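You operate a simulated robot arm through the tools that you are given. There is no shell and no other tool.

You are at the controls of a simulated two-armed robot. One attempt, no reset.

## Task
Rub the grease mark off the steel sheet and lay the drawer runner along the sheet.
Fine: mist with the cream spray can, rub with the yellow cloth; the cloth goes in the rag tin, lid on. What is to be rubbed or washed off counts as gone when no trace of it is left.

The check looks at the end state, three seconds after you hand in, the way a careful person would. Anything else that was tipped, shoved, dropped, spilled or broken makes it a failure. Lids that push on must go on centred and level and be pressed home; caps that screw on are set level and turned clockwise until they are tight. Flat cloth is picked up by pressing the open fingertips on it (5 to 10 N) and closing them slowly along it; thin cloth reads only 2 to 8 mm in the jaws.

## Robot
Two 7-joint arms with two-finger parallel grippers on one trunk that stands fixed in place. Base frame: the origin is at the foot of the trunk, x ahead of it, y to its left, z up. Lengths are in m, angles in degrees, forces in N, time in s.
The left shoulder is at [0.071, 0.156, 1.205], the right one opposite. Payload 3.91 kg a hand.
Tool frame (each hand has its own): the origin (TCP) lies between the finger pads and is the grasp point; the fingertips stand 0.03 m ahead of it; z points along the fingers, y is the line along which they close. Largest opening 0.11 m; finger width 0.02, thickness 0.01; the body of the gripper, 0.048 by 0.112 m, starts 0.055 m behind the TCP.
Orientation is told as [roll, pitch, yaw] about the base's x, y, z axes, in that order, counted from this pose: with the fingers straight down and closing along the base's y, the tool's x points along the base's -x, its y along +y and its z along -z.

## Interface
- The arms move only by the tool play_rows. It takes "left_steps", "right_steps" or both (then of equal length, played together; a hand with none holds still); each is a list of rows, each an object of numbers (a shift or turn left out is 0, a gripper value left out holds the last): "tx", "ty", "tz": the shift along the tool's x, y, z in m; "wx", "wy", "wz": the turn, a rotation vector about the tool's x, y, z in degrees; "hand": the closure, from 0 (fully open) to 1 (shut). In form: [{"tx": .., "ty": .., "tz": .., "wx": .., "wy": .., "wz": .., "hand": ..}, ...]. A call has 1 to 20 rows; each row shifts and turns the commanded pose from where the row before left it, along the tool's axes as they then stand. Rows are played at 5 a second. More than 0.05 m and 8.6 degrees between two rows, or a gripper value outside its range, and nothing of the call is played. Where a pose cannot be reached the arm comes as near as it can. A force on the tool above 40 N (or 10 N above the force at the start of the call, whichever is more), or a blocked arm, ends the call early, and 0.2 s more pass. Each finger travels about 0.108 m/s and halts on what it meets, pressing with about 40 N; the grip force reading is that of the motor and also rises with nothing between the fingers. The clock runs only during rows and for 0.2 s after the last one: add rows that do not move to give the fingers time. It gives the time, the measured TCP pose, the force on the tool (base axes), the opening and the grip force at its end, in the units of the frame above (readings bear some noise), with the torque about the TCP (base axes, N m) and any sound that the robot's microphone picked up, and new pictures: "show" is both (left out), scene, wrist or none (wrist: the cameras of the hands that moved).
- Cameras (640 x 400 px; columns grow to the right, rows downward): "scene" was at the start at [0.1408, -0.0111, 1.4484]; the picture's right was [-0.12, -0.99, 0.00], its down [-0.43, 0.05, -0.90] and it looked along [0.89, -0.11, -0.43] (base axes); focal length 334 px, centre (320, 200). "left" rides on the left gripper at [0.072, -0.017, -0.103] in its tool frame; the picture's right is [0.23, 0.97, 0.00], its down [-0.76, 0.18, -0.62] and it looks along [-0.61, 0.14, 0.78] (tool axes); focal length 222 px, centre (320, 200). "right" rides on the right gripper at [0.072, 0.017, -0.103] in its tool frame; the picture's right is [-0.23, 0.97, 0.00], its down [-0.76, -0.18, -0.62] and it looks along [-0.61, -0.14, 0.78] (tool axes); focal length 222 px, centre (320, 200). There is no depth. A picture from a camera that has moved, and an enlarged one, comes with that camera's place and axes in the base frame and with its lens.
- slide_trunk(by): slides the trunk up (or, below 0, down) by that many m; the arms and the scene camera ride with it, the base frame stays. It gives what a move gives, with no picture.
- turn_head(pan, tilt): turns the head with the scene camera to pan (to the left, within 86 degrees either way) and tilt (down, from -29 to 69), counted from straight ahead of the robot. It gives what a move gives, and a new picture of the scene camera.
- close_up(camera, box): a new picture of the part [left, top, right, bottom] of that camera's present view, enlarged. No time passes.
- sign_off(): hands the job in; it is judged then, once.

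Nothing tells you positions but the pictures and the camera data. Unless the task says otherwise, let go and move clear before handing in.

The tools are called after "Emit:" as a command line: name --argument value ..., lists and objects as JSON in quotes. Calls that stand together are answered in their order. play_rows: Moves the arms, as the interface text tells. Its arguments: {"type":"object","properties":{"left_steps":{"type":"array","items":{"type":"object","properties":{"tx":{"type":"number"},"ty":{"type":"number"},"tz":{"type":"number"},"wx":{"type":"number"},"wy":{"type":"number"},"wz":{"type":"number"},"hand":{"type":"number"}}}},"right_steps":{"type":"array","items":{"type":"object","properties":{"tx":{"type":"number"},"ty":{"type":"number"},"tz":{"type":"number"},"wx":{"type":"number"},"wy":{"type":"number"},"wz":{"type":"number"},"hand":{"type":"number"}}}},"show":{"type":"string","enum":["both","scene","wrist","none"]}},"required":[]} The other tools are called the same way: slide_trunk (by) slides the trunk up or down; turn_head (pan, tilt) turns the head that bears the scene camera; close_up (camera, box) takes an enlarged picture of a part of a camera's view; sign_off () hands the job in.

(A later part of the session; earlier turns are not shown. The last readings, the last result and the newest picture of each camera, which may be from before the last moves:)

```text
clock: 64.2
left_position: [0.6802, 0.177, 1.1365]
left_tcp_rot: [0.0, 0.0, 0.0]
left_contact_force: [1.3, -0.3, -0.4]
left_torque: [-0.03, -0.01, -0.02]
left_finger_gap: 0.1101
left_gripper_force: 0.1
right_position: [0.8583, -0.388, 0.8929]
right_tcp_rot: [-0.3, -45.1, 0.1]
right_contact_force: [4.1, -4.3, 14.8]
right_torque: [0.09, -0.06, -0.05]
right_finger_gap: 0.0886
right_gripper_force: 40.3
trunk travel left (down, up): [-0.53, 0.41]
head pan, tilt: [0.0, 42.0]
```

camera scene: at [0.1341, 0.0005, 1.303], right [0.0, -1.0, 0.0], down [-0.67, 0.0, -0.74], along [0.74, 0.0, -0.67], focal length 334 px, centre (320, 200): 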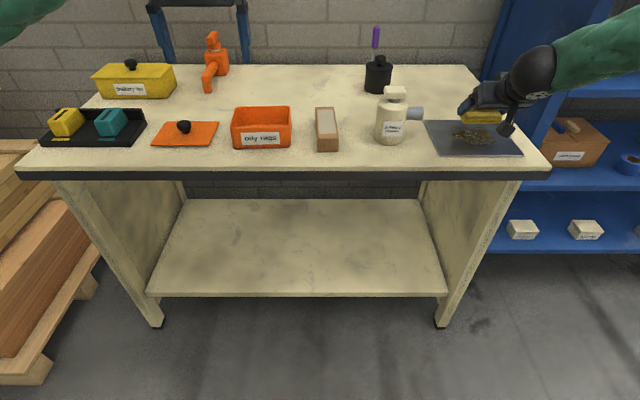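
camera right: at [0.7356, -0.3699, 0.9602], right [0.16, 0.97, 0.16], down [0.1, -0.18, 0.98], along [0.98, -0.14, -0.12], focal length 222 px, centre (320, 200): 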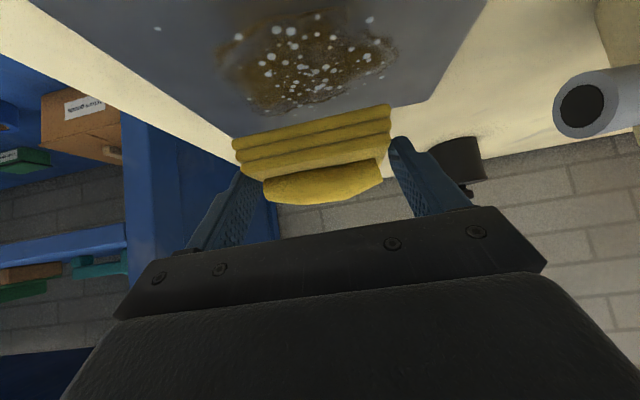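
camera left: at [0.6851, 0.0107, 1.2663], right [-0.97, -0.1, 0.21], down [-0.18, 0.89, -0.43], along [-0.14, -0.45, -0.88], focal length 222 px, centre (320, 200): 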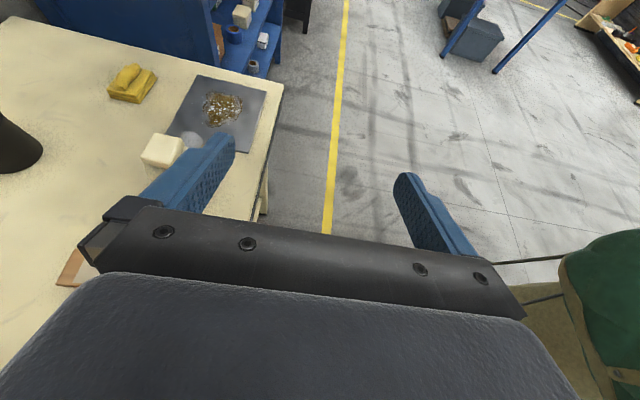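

The pad touches at TCP z 0.893 with about 15 N. I'll ease off slightly and rub side to side over the mark, then look.

Emit:
play_rows --right_steps '[{"tx": -0.0006, "tz": -0.0006}, {"ty": 0.02}, {"ty": 0.02}, {"ty": -0.02}, {"ty": -0.02}, {"ty": -0.02}, {"ty": -0.02}, {"ty": 0.02}, {"ty": 0.02}, {"ty": 0.02}, {"ty": 0.02}, {"ty": -0.02}, {"ty": -0.02}, {}]' --show "both"

Emit:
close_up --camera "scene" --box '[390, 60, 560, 190]'

```text
clock: 67.2
left_position: [0.6794, 0.1778, 1.1358]
left_tcp_rot: [0.0, 0.0, 0.1]
left_contact_force: [0.0, 0.3, -0.5]
left_torque: [0.0, 0.0, -0.03]
left_finger_gap: 0.1099
left_gripper_force: 0.0
right_position: [0.859, -0.3874, 0.8916]
right_tcp_rot: [-0.2, -45.1, 0.0]
right_contact_force: [-0.2, 2.8, 5.0]
right_torque: [0.13, -0.28, 0.11]
right_finger_gap: 0.0887
right_gripper_force: 40.0
trunk travel left (down, up): [-0.53, 0.41]
head pan, tilt: [0.0, 42.0]
camera scene: at [0.1328, 0.0007, 1.3031], right [0.0, -1.0, 0.0], down [-0.67, 0.0, -0.74], along [0.74, 0.0, -0.67], focal length 334 px, centre (320, 200)
camera right: at [0.7358, -0.3704, 0.9138], right [0.16, 0.97, 0.16], down [0.1, -0.18, 0.98], along [0.98, -0.14, -0.12], focal length 222 px, centre (320, 200)
```

scene: 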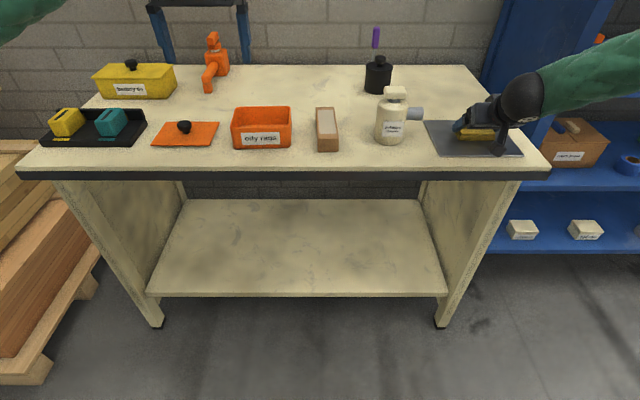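
right: 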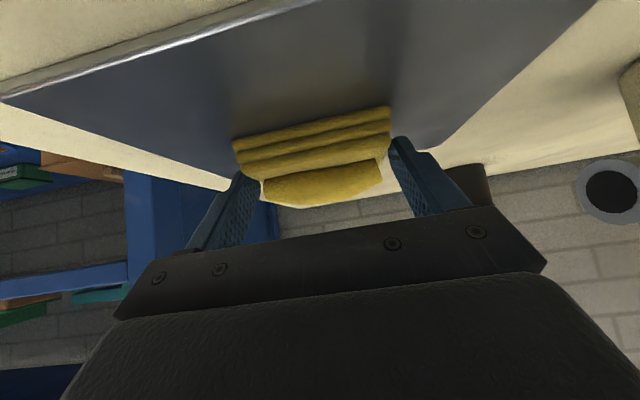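

```text
3.08 times, centred on (475, 125) of scene
camera zoom: at [0.1328, 0.0007, 1.3031], right [0.0, -1.0, 0.0], down [-0.67, 0.0, -0.74], along [0.74, 0.0, -0.67], focal length 1028 px, centre (-157, 431)
```

zoom: 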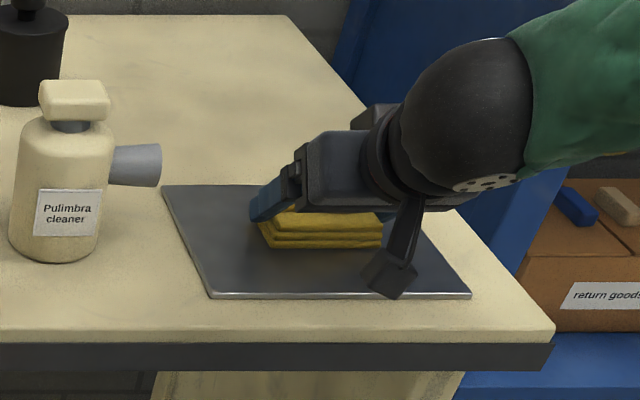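

The area in front of the pad already looks clean. I'll rub the rear and front strips too, so that every part of the mark and all droplets are covered.

Emit:
play_rows --right_steps '[{"tx": -0.0177, "tz": 0.0177}, {"ty": 0.02}, {"ty": 0.02}, {"ty": -0.02}, {"ty": -0.02}, {"ty": -0.02}, {"ty": -0.02}, {"ty": 0.02}, {"ty": 0.02}, {"tx": -0.0106, "tz": 0.0106}, {"ty": 0.02}, {"ty": 0.02}, {"ty": -0.02}, {"ty": -0.02}, {"ty": -0.02}, {"ty": -0.02}, {"ty": 0.02}, {"ty": 0.02}, {}]' --show "wrist"

```text
clock: 71.2
left_position: [0.6789, 0.1766, 1.1367]
left_tcp_rot: [0.0, 0.0, 0.0]
left_contact_force: [0.4, 0.1, -1.6]
left_torque: [0.0, 0.01, 0.02]
left_finger_gap: 0.1099
left_gripper_force: 0.0
right_position: [0.8978, -0.3872, 0.8918]
right_tcp_rot: [-0.3, -45.2, 0.1]
right_contact_force: [0.0, -5.7, 12.5]
right_torque: [-0.18, -0.15, -0.07]
right_finger_gap: 0.0888
right_gripper_force: 39.9
trunk travel left (down, up): [-0.53, 0.41]
head pan, tilt: [0.0, 42.0]
camera right: at [0.7739, -0.3703, 0.9132], right [0.16, 0.97, 0.16], down [0.1, -0.18, 0.98], along [0.98, -0.14, -0.12], focal length 222 px, centre (320, 200)
```

right: 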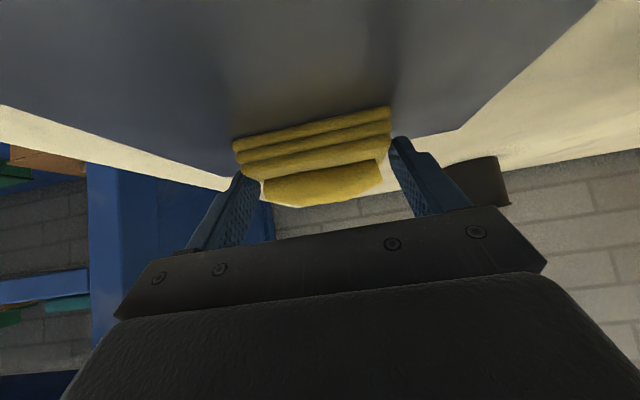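

Force is steady at about 12 N and the sheet hasn't moved. Now the front strips, then I'll lift off and inspect.

Emit:
play_rows --right_steps '[{"tx": 0.0153, "tz": -0.0153}, {"tx": 0.0153, "tz": -0.0153}, {"tx": 0.0153, "tz": -0.0153}, {"ty": 0.02}, {"ty": 0.02}, {"ty": -0.02}, {"ty": -0.02}, {"ty": -0.02}, {"ty": -0.02}, {"ty": 0.02}, {"ty": 0.02}, {"tx": 0.0163, "tz": -0.0163}, {"ty": 0.02}, {"ty": 0.02}, {"ty": -0.02}, {"ty": -0.02}, {"ty": -0.02}, {"ty": -0.02}, {"ty": 0.02}, {"ty": 0.02}]' --show "none"

Emit:
play_rows --right_steps '[{"tx": -0.0212, "tz": -0.0212}, {"tx": -0.0283, "tz": -0.0283}, {"tx": -0.0283, "tz": -0.0283}, {"tx": -0.0283, "tz": -0.0283}, {}]' --show "both"

Emit:
close_up --camera "scene" --box '[390, 70, 560, 190]'

Emit:
close_up --camera "right" --box '[120, 0, 520, 200]'

```text
clock: 75.4
left_position: [0.6807, 0.1772, 1.1352]
left_tcp_rot: [-0.1, -0.1, 0.0]
left_contact_force: [-0.8, -0.7, 0.2]
left_torque: [0.02, -0.02, -0.02]
left_finger_gap: 0.11
left_gripper_force: 0.0
right_position: [0.8094, -0.3871, 0.8923]
right_tcp_rot: [-0.3, -45.0, 0.1]
right_contact_force: [0.2, -1.2, 2.5]
right_torque: [-0.11, -0.14, -0.05]
right_finger_gap: 0.0887
right_gripper_force: 39.7
trunk travel left (down, up): [-0.53, 0.41]
head pan, tilt: [0.0, 42.0]
```

```text
clock: 76.6
left_position: [0.6809, 0.1753, 1.1348]
left_tcp_rot: [0.1, 0.2, 0.0]
left_contact_force: [0.3, -0.1, 1.0]
left_torque: [0.0, 0.04, 0.02]
left_finger_gap: 0.11
left_gripper_force: 0.0
right_position: [0.8094, -0.3905, 1.0379]
right_tcp_rot: [-0.1, -45.0, 0.0]
right_contact_force: [0.5, 0.0, -1.8]
right_torque: [0.05, -0.01, 0.02]
right_finger_gap: 0.0889
right_gripper_force: 39.9
trunk travel left (down, up): [-0.53, 0.41]
head pan, tilt: [0.0, 42.0]
camera scene: at [0.1343, -0.0008, 1.303], right [0.0, -1.0, 0.0], down [-0.67, 0.0, -0.74], along [0.74, 0.0, -0.67], focal length 334 px, centre (320, 200)
camera right: at [0.6865, -0.3738, 1.0609], right [0.16, 0.97, 0.16], down [0.1, -0.18, 0.98], along [0.98, -0.14, -0.12], focal length 222 px, centre (320, 200)
```

scene: 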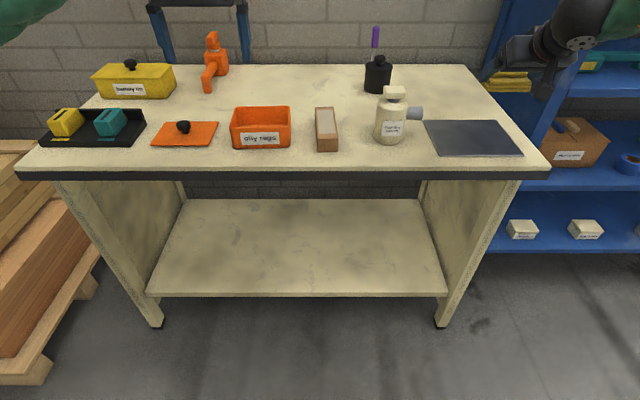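
right: 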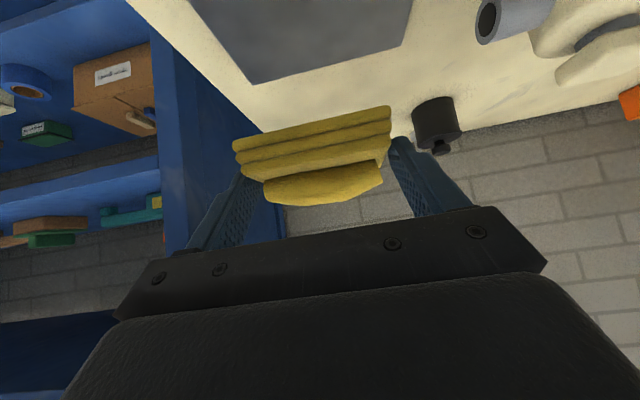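

```text
3.33 times, centred on (475, 130) of scene
camera zoom: at [0.1343, -0.0008, 1.303], right [0.0, -1.0, 0.0], down [-0.67, 0.0, -0.74], along [0.74, 0.0, -0.67], focal length 1114 px, centre (-197, 433)
```

zoom: 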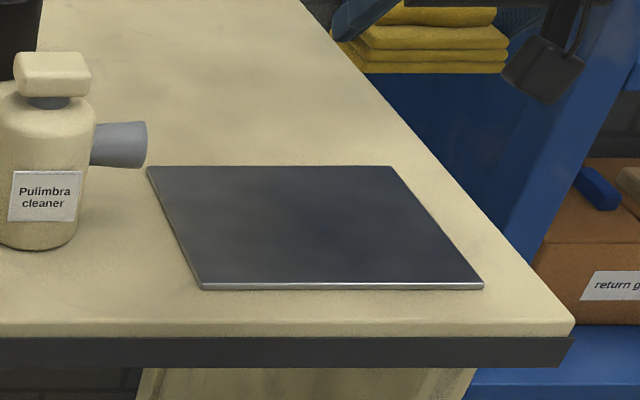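

```text
1.60 times, centred on (320, 100) of right
camera zoom: at [0.6865, -0.3738, 1.0609], right [0.16, 0.97, 0.16], down [0.1, -0.18, 0.98], along [0.98, -0.14, -0.12], focal length 355 px, centre (320, 360)
```

zoom: 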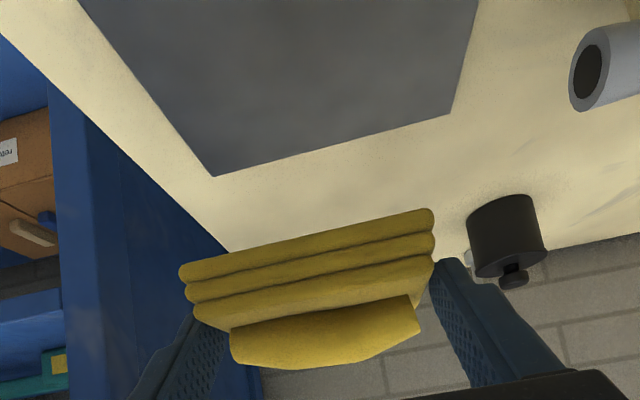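

The sheet looks clean from two views and hasn't shifted. Next the cloth goes into the oily-rags tin, so I'll measure the tin and its lid.

Emit:
close_up --camera "scene" --box '[140, 90, 350, 170]'

Emit:
close_up --camera "left" --box '[0, 0, 640, 400]'

```text
3.05 times, centred on (245, 130) of scene
camera zoom: at [0.1343, -0.0008, 1.303], right [0.0, -1.0, 0.0], down [-0.67, 0.0, -0.74], along [0.74, 0.0, -0.67], focal length 1018 px, centre (549, 413)
```

zoom: 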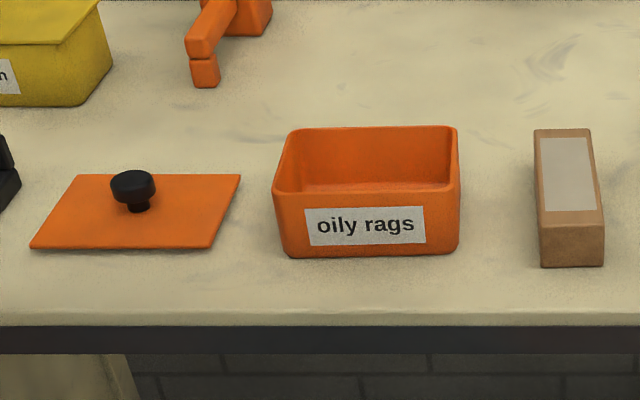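

```text
1.00 times, centred on (320, 200) of left (not enlarged: the box is as wide or as high as the picture)
camera zoom: at [0.6094, 0.1586, 1.2393], right [-0.23, 0.97, 0.0], down [0.76, 0.18, 0.62], along [0.61, 0.14, -0.78], focal length 222 px, centre (320, 200)
```

zoom: 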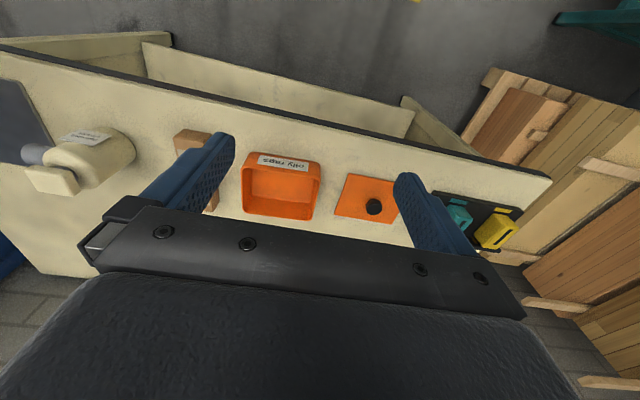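

The tin's rim is at z about 0.915, centred near [0.867, 0.14], roughly 0.098 × 0.138 m. I'll clear the left hand out to the left and carry the cloth across in front of the can with the right hand.

Emit:
play_rows --left_steps '[{"tx": 0.02, "ty": 0.04, "tz": -0.02}, {"tx": 0.02, "ty": 0.04, "tz": -0.02}, {"tx": 0.02, "ty": 0.04, "tz": -0.02}, {"tx": 0.02, "ty": 0.04, "tz": -0.02}, {"tx": 0.02, "ty": 0.04, "tz": -0.02}, {}, {}, {}]' --right_steps '[{"tx": 0.0177, "tz": -0.0177}, {"tx": 0.0177, "tz": -0.0177}, {"ty": 0.045}, {"ty": 0.045}, {"ty": 0.045}, {"ty": 0.045}, {"ty": 0.045}, {}]' --show "both"

```text
clock: 78.4
left_position: [0.5766, 0.3777, 1.2362]
left_tcp_rot: [0.1, 0.0, 0.0]
left_contact_force: [-0.2, -0.2, -0.1]
left_torque: [-0.02, -0.04, -0.05]
left_finger_gap: 0.1099
left_gripper_force: 0.2
right_position: [0.7588, -0.1648, 1.0391]
right_tcp_rot: [-0.1, -45.2, 0.1]
right_contact_force: [-0.7, 0.0, -0.1]
right_torque: [-0.03, 0.0, -0.05]
right_finger_gap: 0.0888
right_gripper_force: 40.3
trunk travel left (down, up): [-0.53, 0.41]
head pan, tilt: [0.0, 42.0]
camera scene: at [0.1324, 0.0004, 1.3033], right [0.0, -1.0, 0.0], down [-0.67, 0.0, -0.74], along [0.74, 0.0, -0.67], focal length 334 px, centre (320, 200)
camera right: at [0.6355, -0.1484, 1.0603], right [0.16, 0.97, 0.16], down [0.1, -0.18, 0.98], along [0.98, -0.14, -0.12], focal length 222 px, centre (320, 200)
camera left: at [0.5052, 0.3599, 1.3398], right [-0.23, 0.97, 0.0], down [0.76, 0.18, 0.62], along [0.61, 0.14, -0.78], focal length 222 px, centre (320, 200)
```

scene: 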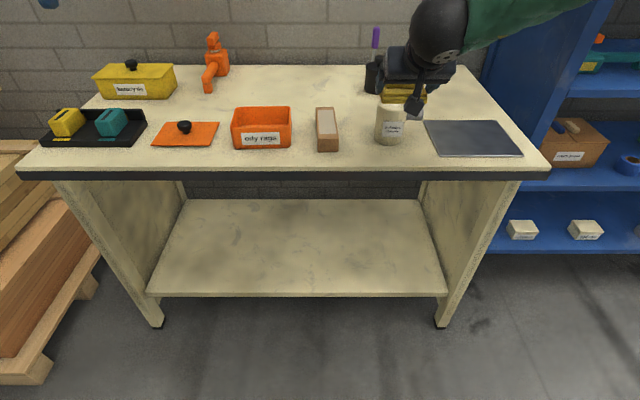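
right: 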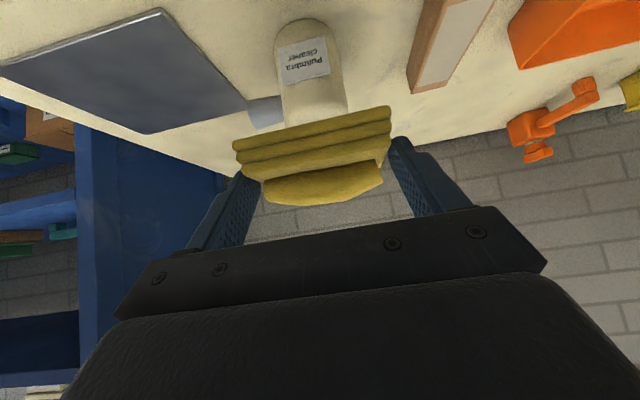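
left: 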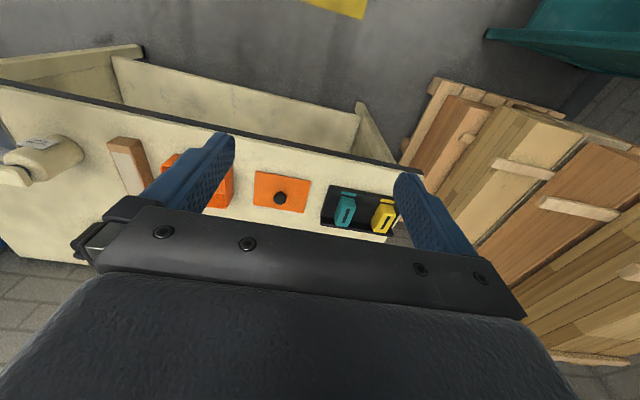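

The cloth is passing in front of and above the can without touching it. I'll go on left to line up with the tin.

Emit:
play_rows --right_steps '[{"ty": 0.0436}, {"ty": 0.0436}, {"ty": 0.0436}, {"ty": 0.0436}, {"ty": 0.0436}, {"ty": 0.0436}, {"ty": 0.0434}, {}]' --show "both"

```text
clock: 80.2
left_position: [0.5783, 0.3765, 1.236]
left_tcp_rot: [0.1, 0.1, 0.1]
left_contact_force: [0.3, 0.2, -0.2]
left_torque: [-0.02, -0.02, -0.04]
left_finger_gap: 0.1101
left_gripper_force: 0.1
right_position: [0.7459, -0.0272, 1.0474]
right_tcp_rot: [-0.1, -45.1, 0.1]
right_contact_force: [0.1, 0.0, -0.2]
right_torque: [-0.01, 0.01, -0.04]
right_finger_gap: 0.0887
right_gripper_force: 39.6
right hand out of reach, approached as far as the arm can: row 4, 5, 6, 7
trunk travel left (down, up): [-0.53, 0.41]
head pan, tilt: [0.0, 42.0]
camera scene: at [0.1335, 0.0002, 1.3031], right [0.0, -1.0, 0.0], down [-0.67, 0.0, -0.74], along [0.74, 0.0, -0.67], focal length 334 px, centre (320, 200)
camera right: at [0.6216, -0.0101, 1.0691], right [0.16, 0.97, 0.16], down [0.1, -0.18, 0.98], along [0.98, -0.14, -0.12], focal length 222 px, centre (320, 200)
```

scene: 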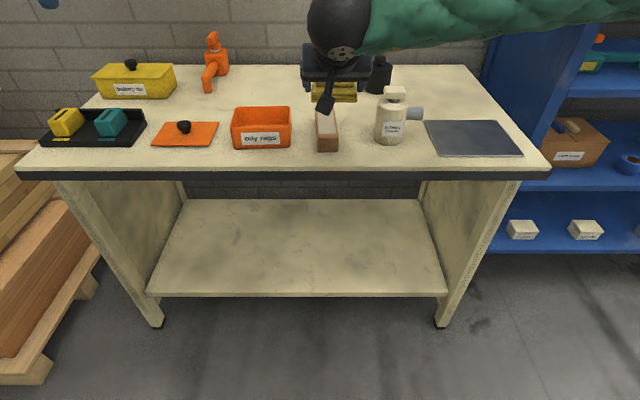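
right: 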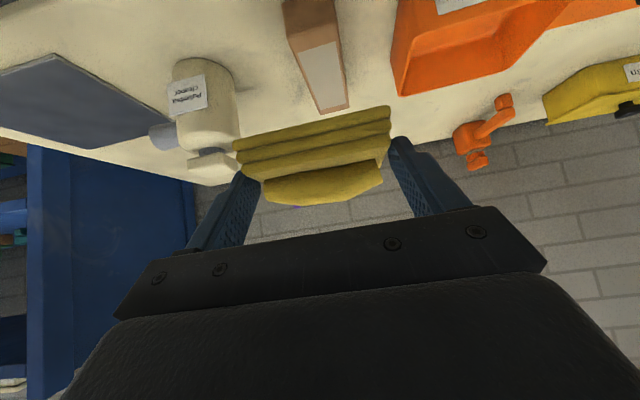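

The right arm can't cross further left than about y -0.03 in this pose. So I'll set the pad down on the free strip at the bench front, near [0.778, -0.098] between can and runner, and take it from there with the left hand.

Emit:
play_rows --right_steps '[{"tx": -0.0047, "ty": -0.0236, "tz": 0.0047}, {"tx": -0.0047, "ty": -0.0236, "tz": 0.0047}, {"tx": -0.0044, "ty": -0.0236, "tz": 0.0044}, {"tx": 0.0212, "tz": 0.0212}, {"tx": 0.0212, "tz": 0.0212}, {"tx": 0.0212, "tz": 0.0212}, {}]' --show "both"

Emit:
close_up --camera "scene" --box '[280, 40, 460, 180]'

```text
clock: 81.8
left_position: [0.5785, 0.3769, 1.236]
left_tcp_rot: [-0.1, -0.1, 0.1]
left_contact_force: [0.6, 0.7, 0.0]
left_torque: [0.02, 0.0, -0.02]
left_finger_gap: 0.1103
left_gripper_force: 0.0
right_position: [0.7695, -0.0953, 0.9603]
right_tcp_rot: [-0.2, -45.0, 0.1]
right_contact_force: [-0.5, -0.5, 0.0]
right_torque: [0.03, 0.03, 0.02]
right_finger_gap: 0.0889
right_gripper_force: 39.8
trunk travel left (down, up): [-0.53, 0.41]
head pan, tilt: [0.0, 42.0]
camera scene: at [0.1326, 0.0004, 1.3033], right [0.0, -1.0, 0.0], down [-0.67, 0.0, -0.74], along [0.74, 0.0, -0.67], focal length 334 px, centre (320, 200)
camera right: at [0.6445, -0.0792, 0.9817], right [0.16, 0.97, 0.16], down [0.1, -0.18, 0.98], along [0.98, -0.14, -0.12], focal length 222 px, centre (320, 200)
```

scene: 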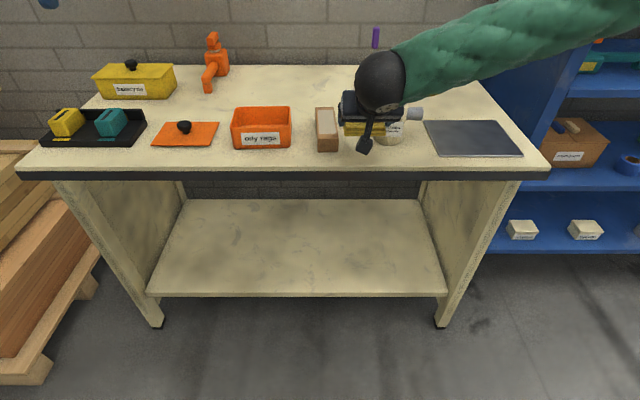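
right: 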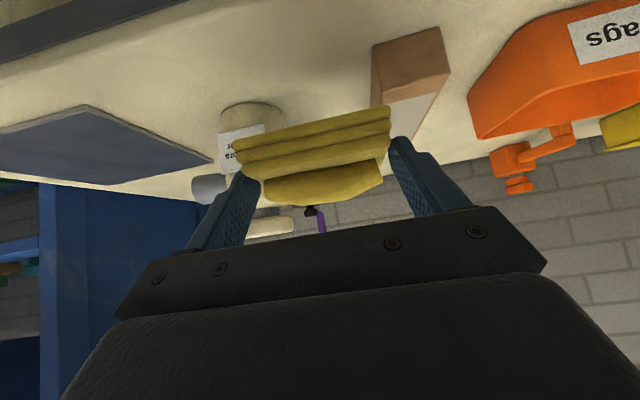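

```text
2.86 times, centred on (370, 110) of scene
camera zoom: at [0.1326, 0.0004, 1.3033], right [0.0, -1.0, 0.0], down [-0.67, 0.0, -0.74], along [0.74, 0.0, -0.67], focal length 955 px, centre (177, 457)
```

zoom: 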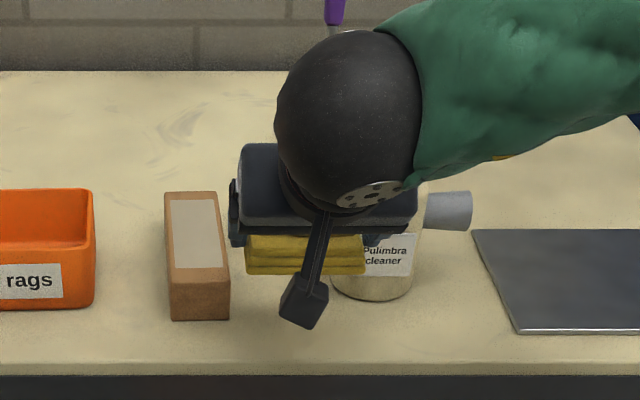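

The pad is above the free strip. I'll shift it 4 mm clear of the runner and lower it almost to the bench.

Emit:
play_rows --right_steps '[{"tx": 0.0028, "ty": -0.004, "tz": -0.0028}, {"tx": 0.0164, "tz": 0.0164}, {"tx": 0.0164, "tz": 0.0164}, {"tx": 0.0164, "tz": 0.0164}, {}]' --show "both"

Emit:
close_up --camera "scene" --box '[280, 60, 440, 190]'

```text
clock: 83.0
left_position: [0.5775, 0.3769, 1.2349]
left_tcp_rot: [0.0, 0.0, 0.1]
left_contact_force: [-0.4, 0.6, 0.6]
left_torque: [0.0, -0.02, 0.0]
left_finger_gap: 0.1101
left_gripper_force: 0.1
right_position: [0.7623, -0.0994, 0.8883]
right_tcp_rot: [-0.2, -45.1, 0.1]
right_contact_force: [-0.6, 0.0, -1.7]
right_torque: [0.02, -0.02, 0.03]
right_finger_gap: 0.0887
right_gripper_force: 40.0
trunk travel left (down, up): [-0.53, 0.41]
head pan, tilt: [0.0, 42.0]
camera scene: at [0.1327, 0.0004, 1.3033], right [0.0, -1.0, 0.0], down [-0.67, 0.0, -0.74], along [0.74, 0.0, -0.67], focal length 334 px, centre (320, 200)
camera right: at [0.6391, -0.0834, 0.911], right [0.16, 0.97, 0.16], down [0.1, -0.18, 0.98], along [0.98, -0.14, -0.12], focal length 222 px, centre (320, 200)
```

scene: 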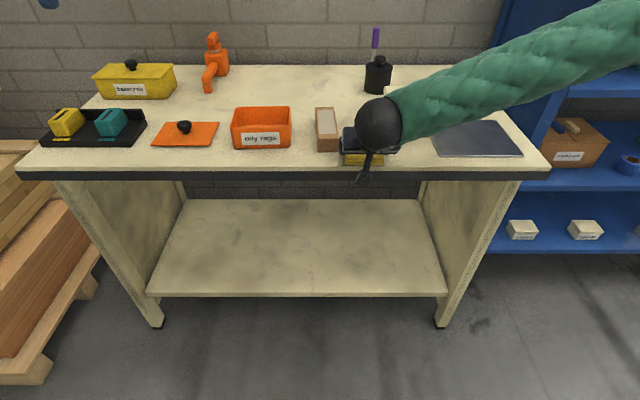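
right: 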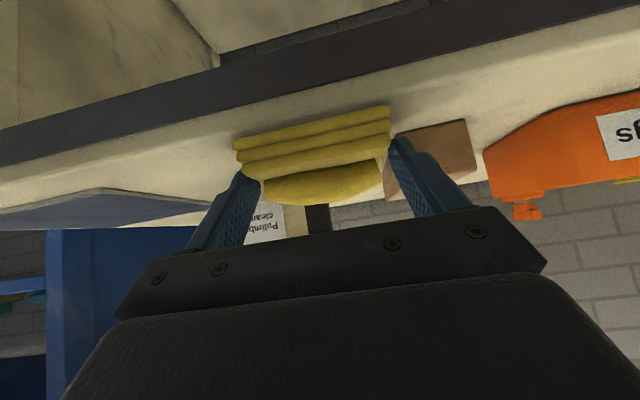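

```text
3.08 times, centred on (360, 125) of scene
camera zoom: at [0.1327, 0.0004, 1.3033], right [0.0, -1.0, 0.0], down [-0.67, 0.0, -0.74], along [0.74, 0.0, -0.67], focal length 1028 px, centre (197, 431)
```

zoom: 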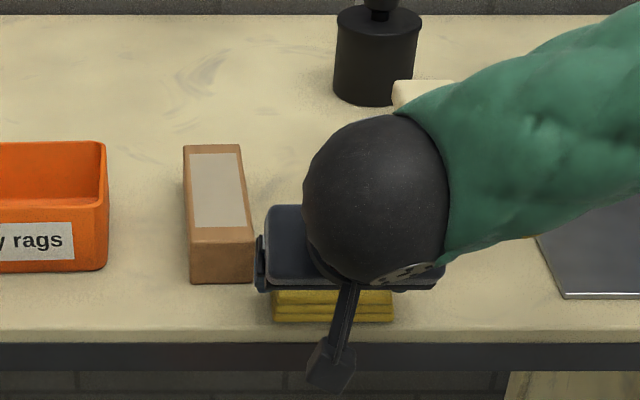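

The pad is just above the bench. I'll creep down to contact, then open just enough and lift straight out.

Emit:
play_rows --right_steps '[{"tx": 0.0008, "tz": 0.0008}, {"tx": 0.0007, "tz": 0.0007}, {}]' --show "none"

```text
clock: 83.8
left_position: [0.5783, 0.3766, 1.2348]
left_tcp_rot: [-0.1, 0.0, 0.0]
left_contact_force: [-0.5, 0.4, 0.0]
left_torque: [-0.02, 0.0, -0.01]
left_finger_gap: 0.1101
left_gripper_force: 0.1
right_position: [0.7615, -0.1009, 0.8853]
right_tcp_rot: [-0.2, -45.1, 0.1]
right_contact_force: [0.6, -0.7, 0.4]
right_torque: [0.05, -0.06, 0.0]
right_finger_gap: 0.0887
right_gripper_force: 40.1
trunk travel left (down, up): [-0.53, 0.41]
head pan, tilt: [0.0, 42.0]
```

Emit:
play_rows --right_steps '[{"hand": 0.16}, {"hand": 0.12}, {"hand": 0.06}, {}, {"tz": -0.02}, {"tz": -0.03}, {"tz": -0.04}, {"tz": -0.04}, {"ty": -0.04}, {"ty": -0.04}, {"ty": -0.04}, {"ty": -0.04}, {}]' --show "both"

Emit:
close_up --camera "scene" --box '[280, 60, 440, 190]'

```text
clock: 86.6
left_position: [0.5782, 0.3788, 1.2337]
left_tcp_rot: [0.0, 0.1, 0.1]
left_contact_force: [-0.4, -0.8, -0.5]
left_torque: [-0.01, 0.01, -0.04]
left_finger_gap: 0.1099
left_gripper_force: 0.1
right_position: [0.6689, -0.2571, 0.9761]
right_tcp_rot: [-0.3, -45.1, 0.3]
right_contact_force: [0.3, -0.7, 0.1]
right_torque: [-0.04, 0.03, -0.02]
right_finger_gap: 0.1033
right_gripper_force: 0.0
trunk travel left (down, up): [-0.53, 0.41]
head pan, tilt: [0.0, 42.0]
camera scene: at [0.1337, 0.0014, 1.3031], right [0.0, -1.0, 0.0], down [-0.67, 0.0, -0.74], along [0.74, 0.0, -0.67], focal length 334 px, centre (320, 200)
camera right: at [0.5461, -0.2406, 0.9979], right [0.16, 0.97, 0.16], down [0.1, -0.17, 0.98], along [0.98, -0.14, -0.12], focal length 222 px, centre (320, 200)
```

scene: 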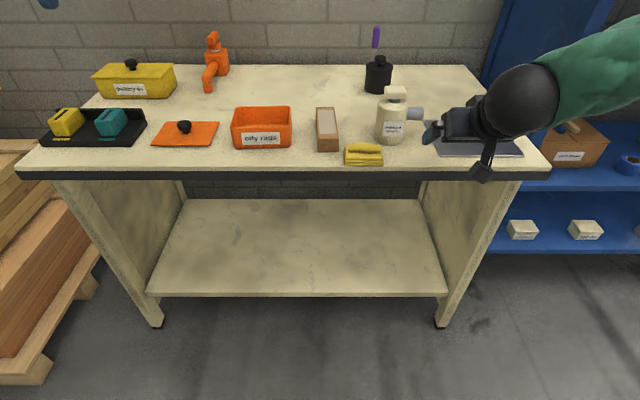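
right: 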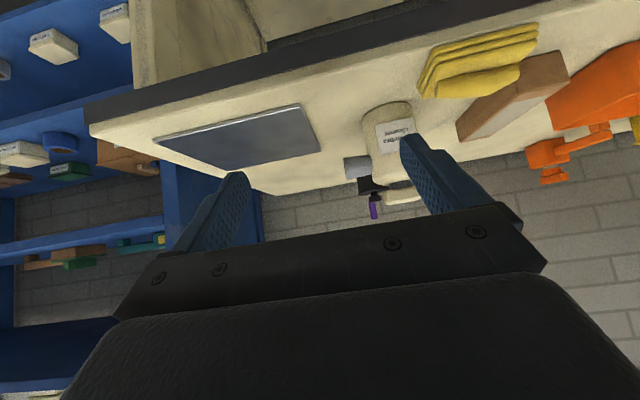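

```text
3.08 times, centred on (360, 125) of scene
camera zoom: at [0.1337, 0.0014, 1.3031], right [0.0, -1.0, 0.0], down [-0.67, 0.0, -0.74], along [0.74, 0.0, -0.67], focal length 1028 px, centre (197, 431)
```

zoom: 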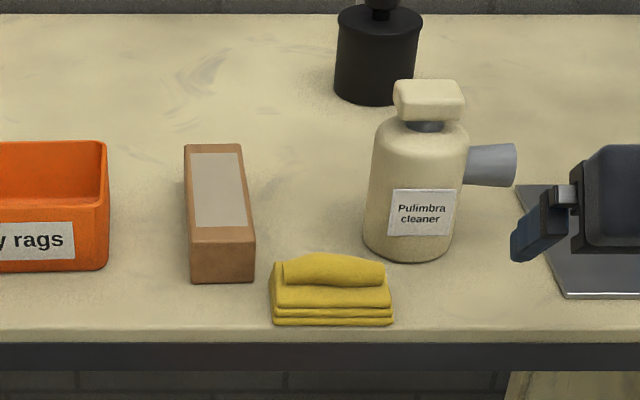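

The cloth pad sits stably at [0.777, -0.100], clear of can and runner. I'll move the right hand away to the right and bring the left hand vertically above the pad.

Emit:
play_rows --right_steps '[{"tx": -0.02, "tz": -0.02}, {"tx": -0.02, "tz": -0.02}, {"ty": -0.04}, {"ty": -0.04}, {"ty": -0.04}, {"ty": -0.04}, {}, {}, {}, {}, {}, {}, {}, {}, {}, {}]' --left_steps '[{}, {}, {"ty": -0.0479}, {"ty": -0.0479}, {"ty": -0.0479}, {"ty": -0.0479}, {"ty": -0.0479}, {"ty": -0.0479}, {"ty": -0.0479}, {"ty": -0.0479}, {"ty": -0.0479}, {"ty": -0.0479}, {"tx": -0.0332, "tz": 0.0345}, {"tx": -0.0332, "tz": 0.0345}, {"tx": -0.0332, "tz": 0.0345}, {}]' --show "both"

```text
clock: 90.0
left_position: [0.6802, -0.1055, 1.1292]
left_tcp_rot: [0.1, 0.0, 0.0]
left_contact_force: [-0.5, -0.4, -0.1]
left_torque: [-0.02, -0.02, 0.03]
left_finger_gap: 0.1101
left_gripper_force: 0.0
right_position: [0.6673, -0.4212, 1.0357]
right_tcp_rot: [-0.2, -45.0, 0.1]
right_contact_force: [-0.8, -1.2, -0.1]
right_torque: [-0.01, -0.04, 0.0]
right_finger_gap: 0.1029
right_gripper_force: 0.1
trunk travel left (down, up): [-0.53, 0.41]
head pan, tilt: [0.0, 42.0]
camera scene: at [0.1321, -0.0003, 1.3034], right [0.0, -1.0, 0.0], down [-0.67, 0.0, -0.74], along [0.74, 0.0, -0.67], focal length 334 px, centre (320, 200)
camera right: at [0.5446, -0.4034, 1.0567], right [0.16, 0.97, 0.16], down [0.1, -0.18, 0.98], along [0.98, -0.14, -0.12], focal length 222 px, centre (320, 200)
camera left: at [0.6085, -0.1222, 1.2334], right [-0.23, 0.97, 0.0], down [0.76, 0.18, 0.62], along [0.61, 0.14, -0.78], focal length 222 px, centre (320, 200)
```

scene: 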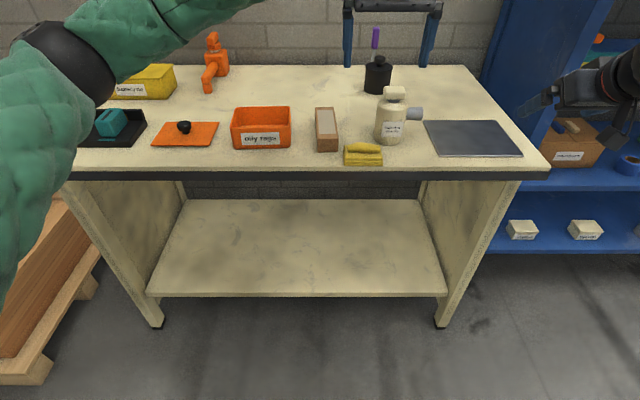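
right: 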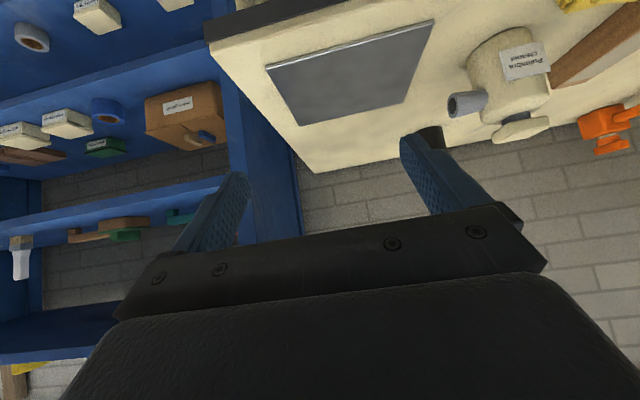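
left: 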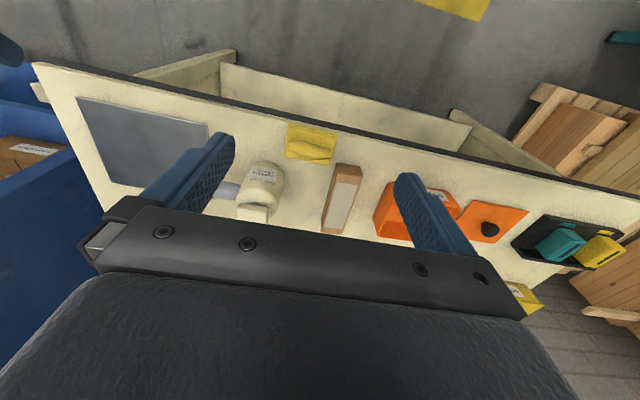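

Emit:
close_up --camera "left" --box '[230, 100, 390, 240]'

```text
2.86 times, centred on (310, 170) of left
camera zoom: at [0.6085, -0.1222, 1.2334], right [-0.23, 0.97, 0.0], down [0.76, 0.18, 0.62], along [0.61, 0.14, -0.78], focal length 635 px, centre (349, 286)
```

zoom: 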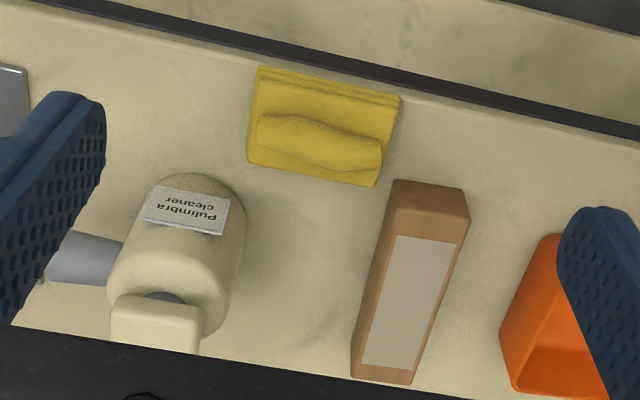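

The pad centre is confirmed at [0.777, -0.100]. I'll bring the left hand over it and descend with the fingers open along y.

Emit:
play_rows --left_steps '[{"tx": -0.0242, "ty": 0.0013, "tz": 0.03}, {"tx": -0.0242, "ty": 0.0013, "tz": 0.03}, {"tx": -0.0242, "ty": 0.0013, "tz": 0.03}, {"tx": -0.0242, "ty": 0.0013, "tz": 0.03}, {"tz": 0.03}, {"tz": 0.03}, {}]' --show "both"

Emit:
close_up --camera "scene" --box '[280, 60, 440, 190]'

```text
clock: 91.6
left_position: [0.7748, -0.0959, 0.9515]
left_tcp_rot: [0.0, 0.1, 0.1]
left_contact_force: [-0.2, -0.2, 0.8]
left_torque: [0.0, -0.01, 0.02]
left_finger_gap: 0.1101
left_gripper_force: 0.0
right_position: [0.6682, -0.4197, 1.0341]
right_tcp_rot: [-0.2, -45.0, 0.1]
right_contact_force: [-0.2, -0.6, 0.4]
right_torque: [0.02, 0.01, 0.01]
right_finger_gap: 0.1035
right_gripper_force: 0.0
trunk travel left (down, up): [-0.53, 0.41]
head pan, tilt: [0.0, 42.0]
camera scene: at [0.1327, -0.0001, 1.3033], right [0.0, -1.0, 0.0], down [-0.67, 0.0, -0.74], along [0.74, 0.0, -0.67], focal length 334 px, centre (320, 200)
camera left: at [0.7032, -0.1133, 1.0564], right [-0.23, 0.97, 0.0], down [0.76, 0.18, 0.62], along [0.61, 0.14, -0.78], focal length 222 px, centre (320, 200)
```

scene: 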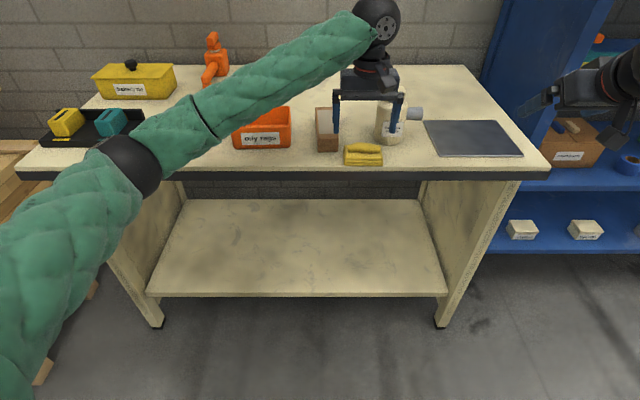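
left: 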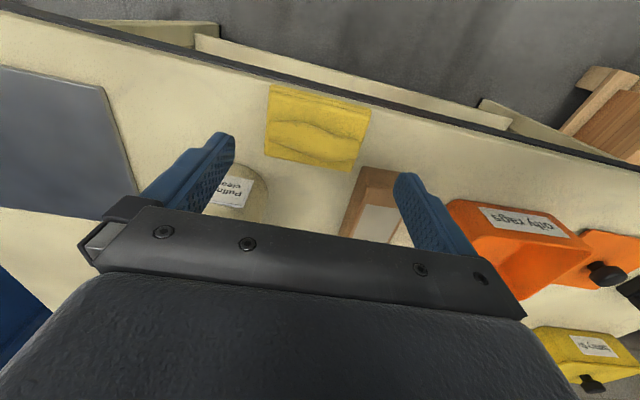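

```text
3.08 times, centred on (360, 125) of scene
camera zoom: at [0.1327, -0.0001, 1.3033], right [0.0, -1.0, 0.0], down [-0.67, 0.0, -0.74], along [0.74, 0.0, -0.67], focal length 1028 px, centre (197, 431)
```

zoom: 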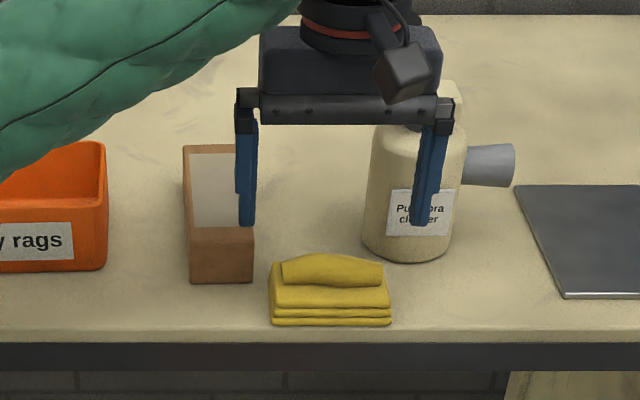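

The hand is nearly over the pad; it needs 4 mm to the right. I'll correct, descend and close.

Emit:
play_rows --left_steps '[{"tx": -0.002, "ty": -0.0044}, {"tz": 0.025}, {"tz": 0.02}, {"tz": 0.015}, {}]' --show "wrist"

```text
clock: 92.8
left_position: [0.7779, -0.1005, 0.8925]
left_tcp_rot: [0.1, 0.0, 0.1]
left_contact_force: [-0.8, -0.5, 0.4]
left_torque: [-0.01, 0.02, 0.01]
left_finger_gap: 0.1098
left_gripper_force: 0.0
right_position: [0.6683, -0.4205, 1.0352]
right_tcp_rot: [-0.3, -45.2, 0.2]
right_contact_force: [-0.6, 0.2, -0.3]
right_torque: [0.0, 0.01, 0.0]
right_finger_gap: 0.1037
right_gripper_force: 0.1
trunk travel left (down, up): [-0.53, 0.41]
head pan, tilt: [0.0, 42.0]
camera left: at [0.7047, -0.1187, 0.9961], right [-0.23, 0.97, 0.0], down [0.76, 0.18, 0.62], along [0.61, 0.14, -0.78], focal length 222 px, centre (320, 200)
```

left: 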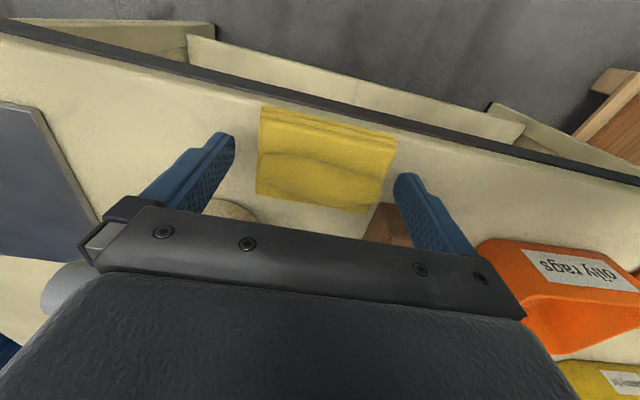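

Emit:
play_rows --left_steps '[{"hand": 0.08}, {"hand": 0.14}, {"hand": 0.2}, {"hand": 0.28}, {}, {"tz": -0.01}, {"tz": -0.02}, {"tz": -0.03}, {}]' --show "both"

```text
clock: 94.8
left_position: [0.7784, -0.1029, 0.9516]
left_tcp_rot: [0.1, 0.1, 0.0]
left_contact_force: [-0.9, 0.9, -1.1]
left_torque: [0.01, 0.02, -0.03]
left_finger_gap: 0.0891
left_gripper_force: 39.8
right_position: [0.6686, -0.4202, 1.033]
right_tcp_rot: [-0.2, -45.0, 0.1]
right_contact_force: [-0.2, 0.5, -0.9]
right_torque: [-0.01, -0.01, 0.02]
right_finger_gap: 0.1034
right_gripper_force: 0.2
trunk travel left (down, up): [-0.53, 0.41]
head pan, tilt: [0.0, 42.0]
camera scene: at [0.1337, -0.0001, 1.3031], right [0.0, -1.0, 0.0], down [-0.67, 0.0, -0.74], along [0.74, 0.0, -0.67], focal length 334 px, centre (320, 200)
camera left: at [0.7065, -0.1204, 1.0555], right [-0.23, 0.97, 0.0], down [0.76, 0.18, 0.62], along [0.61, 0.14, -0.78], focal length 222 px, centre (320, 200)
```

scene: 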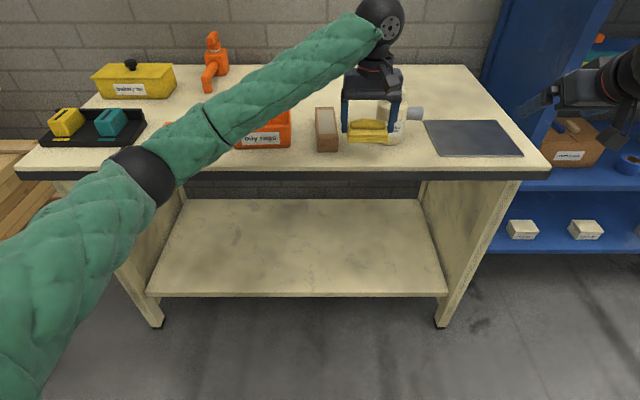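
left: 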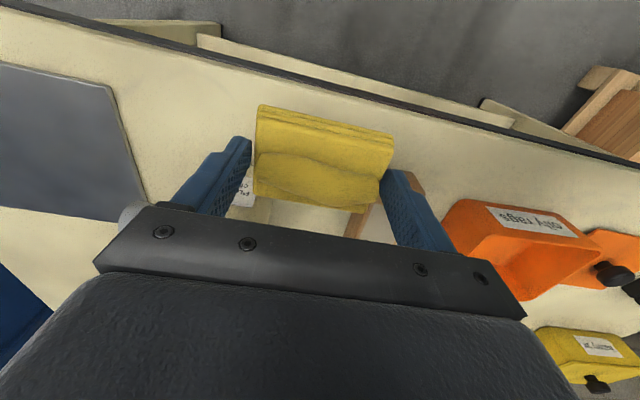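

The left hand has the pad. I'll raise it and carry it over the tin.

Emit:
play_rows --left_steps '[{"tz": -0.03}, {"tz": -0.03}, {"ty": 0.0405}, {"ty": 0.0405}, {"ty": 0.0405}, {"ty": 0.0405}, {"ty": 0.0405}, {"ty": 0.0405}, {"tx": -0.03}, {"tx": -0.03}, {"tx": -0.029}, {}]' --show "both"

Emit:
close_up --camera "scene" --box '[200, 50, 360, 180]'

```text
clock: 97.4
left_position: [0.868, 0.143, 1.0105]
left_tcp_rot: [0.0, 0.1, 0.1]
left_contact_force: [-0.1, 0.6, -0.2]
left_torque: [-0.01, -0.01, 0.03]
left_finger_gap: 0.0892
left_gripper_force: 40.2
right_position: [0.6689, -0.4197, 1.0343]
right_tcp_rot: [-0.2, -45.1, 0.1]
right_contact_force: [-0.3, 0.0, -0.2]
right_torque: [-0.01, 0.01, 0.0]
right_finger_gap: 0.1034
right_gripper_force: 0.1
trunk travel left (down, up): [-0.53, 0.41]
head pan, tilt: [0.0, 42.0]
camera scene: at [0.1328, 0.0005, 1.3033], right [0.0, -1.0, 0.0], down [-0.67, 0.0, -0.74], along [0.74, 0.0, -0.67], focal length 334 px, centre (320, 200)
camera left: at [0.7961, 0.1265, 1.115], right [-0.23, 0.97, 0.0], down [0.76, 0.18, 0.62], along [0.61, 0.14, -0.78], focal length 222 px, centre (320, 200)
```

scene: 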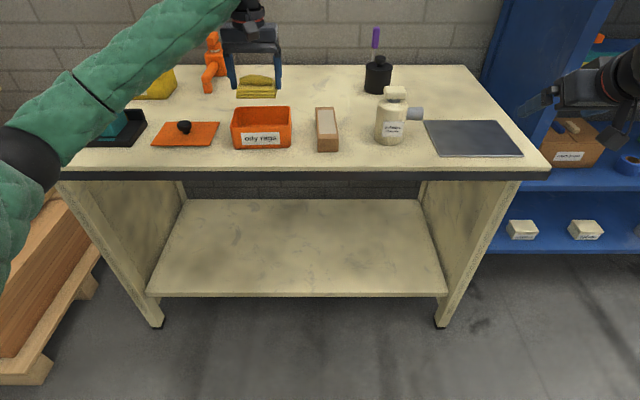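
left: 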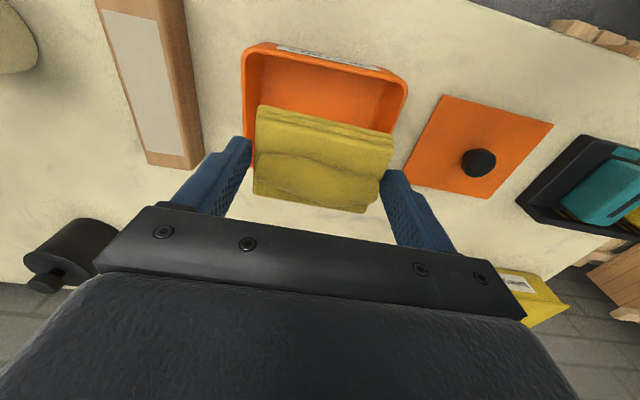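

```text
3.08 times, centred on (280, 115) of scene
camera zoom: at [0.1328, 0.0005, 1.3033], right [0.0, -1.0, 0.0], down [-0.67, 0.0, -0.74], along [0.74, 0.0, -0.67], focal length 1028 px, centre (443, 462)
```

zoom: 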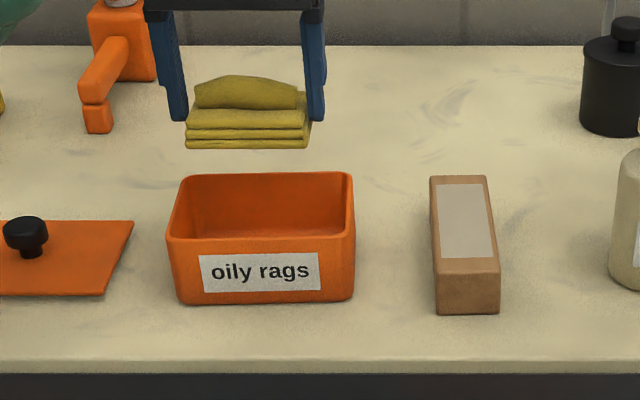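

The pad is over the tin, a few millimetres left of centre. I'll correct that and lower it inside.

Emit:
play_rows --left_steps '[{"ty": -0.0035, "tx": 0.001}, {"tz": 0.025}, {"tz": 0.025}, {"tz": 0.025}, {"tz": 0.02}, {"tz": 0.008}, {}]' --show "both"

Emit:
close_up --camera "scene" --box '[200, 50, 360, 180]'

```text
clock: 99.0
left_position: [0.8677, 0.1387, 0.9084]
left_tcp_rot: [0.0, -0.1, 0.0]
left_contact_force: [0.3, 0.4, -0.9]
left_torque: [0.02, -0.04, 0.0]
left_finger_gap: 0.0889
left_gripper_force: 39.6
right_position: [0.6689, -0.4195, 1.0342]
right_tcp_rot: [-0.2, -45.1, 0.0]
right_contact_force: [-0.1, 0.0, 0.8]
right_torque: [-0.03, 0.0, -0.01]
right_finger_gap: 0.1031
right_gripper_force: 0.0
trunk travel left (down, up): [-0.53, 0.41]
head pan, tilt: [0.0, 42.0]
camera scene: at [0.1333, -0.0001, 1.3032], right [0.0, -1.0, 0.0], down [-0.67, 0.0, -0.74], along [0.74, 0.0, -0.67], focal length 334 px, centre (320, 200)
camera left: at [0.7939, 0.1214, 1.0126], right [-0.23, 0.97, 0.0], down [0.76, 0.18, 0.62], along [0.61, 0.14, -0.78], focal length 222 px, centre (320, 200)
```

scene: 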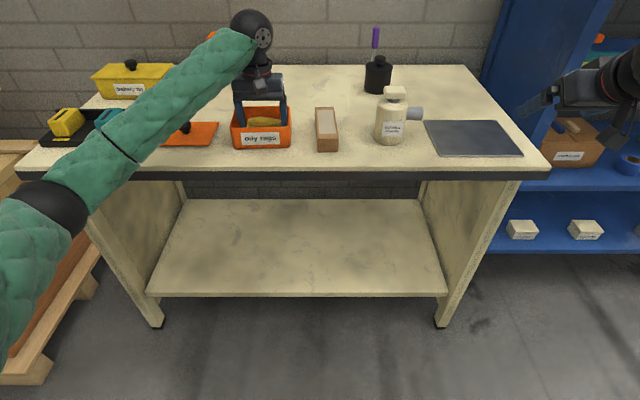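
left: 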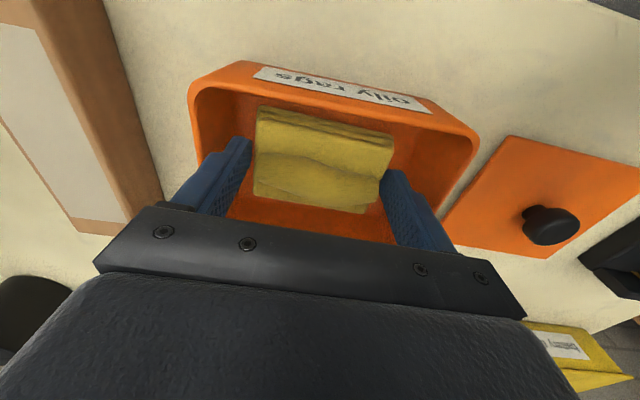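

```text
3.08 times, centred on (280, 115) of scene
camera zoom: at [0.1333, -0.0001, 1.3032], right [0.0, -1.0, 0.0], down [-0.67, 0.0, -0.74], along [0.74, 0.0, -0.67], focal length 1028 px, centre (443, 462)
```

zoom: 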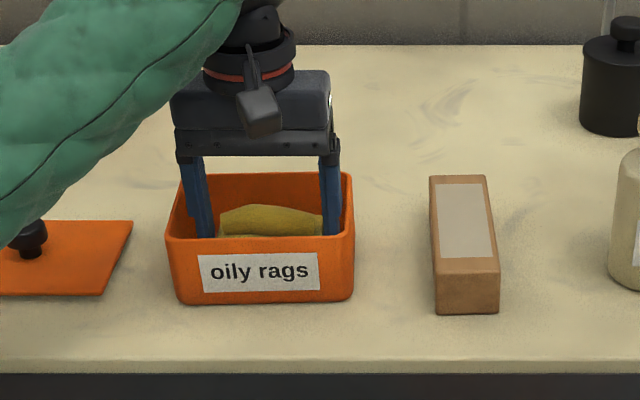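

The pad hangs centred inside the tin. I'll lower the last centimetre until it touches the floor.

Emit:
play_rows --left_steps '[{"tz": 0.004}, {"tz": 0.003}, {"tz": 0.002}, {}]' --show "none"

```text
clock: 100.0
left_position: [0.8659, 0.1391, 0.9006]
left_tcp_rot: [0.0, 0.0, 0.1]
left_contact_force: [0.3, -0.2, 0.1]
left_torque: [0.0, -0.03, -0.01]
left_finger_gap: 0.089
left_gripper_force: 40.0
right_position: [0.6686, -0.4201, 1.0352]
right_tcp_rot: [-0.3, -45.2, 0.1]
right_contact_force: [0.5, -0.3, -0.1]
right_torque: [0.0, -0.04, -0.02]
right_finger_gap: 0.1036
right_gripper_force: 0.0
trunk travel left (down, up): [-0.53, 0.41]
head pan, tilt: [0.0, 42.0]
```

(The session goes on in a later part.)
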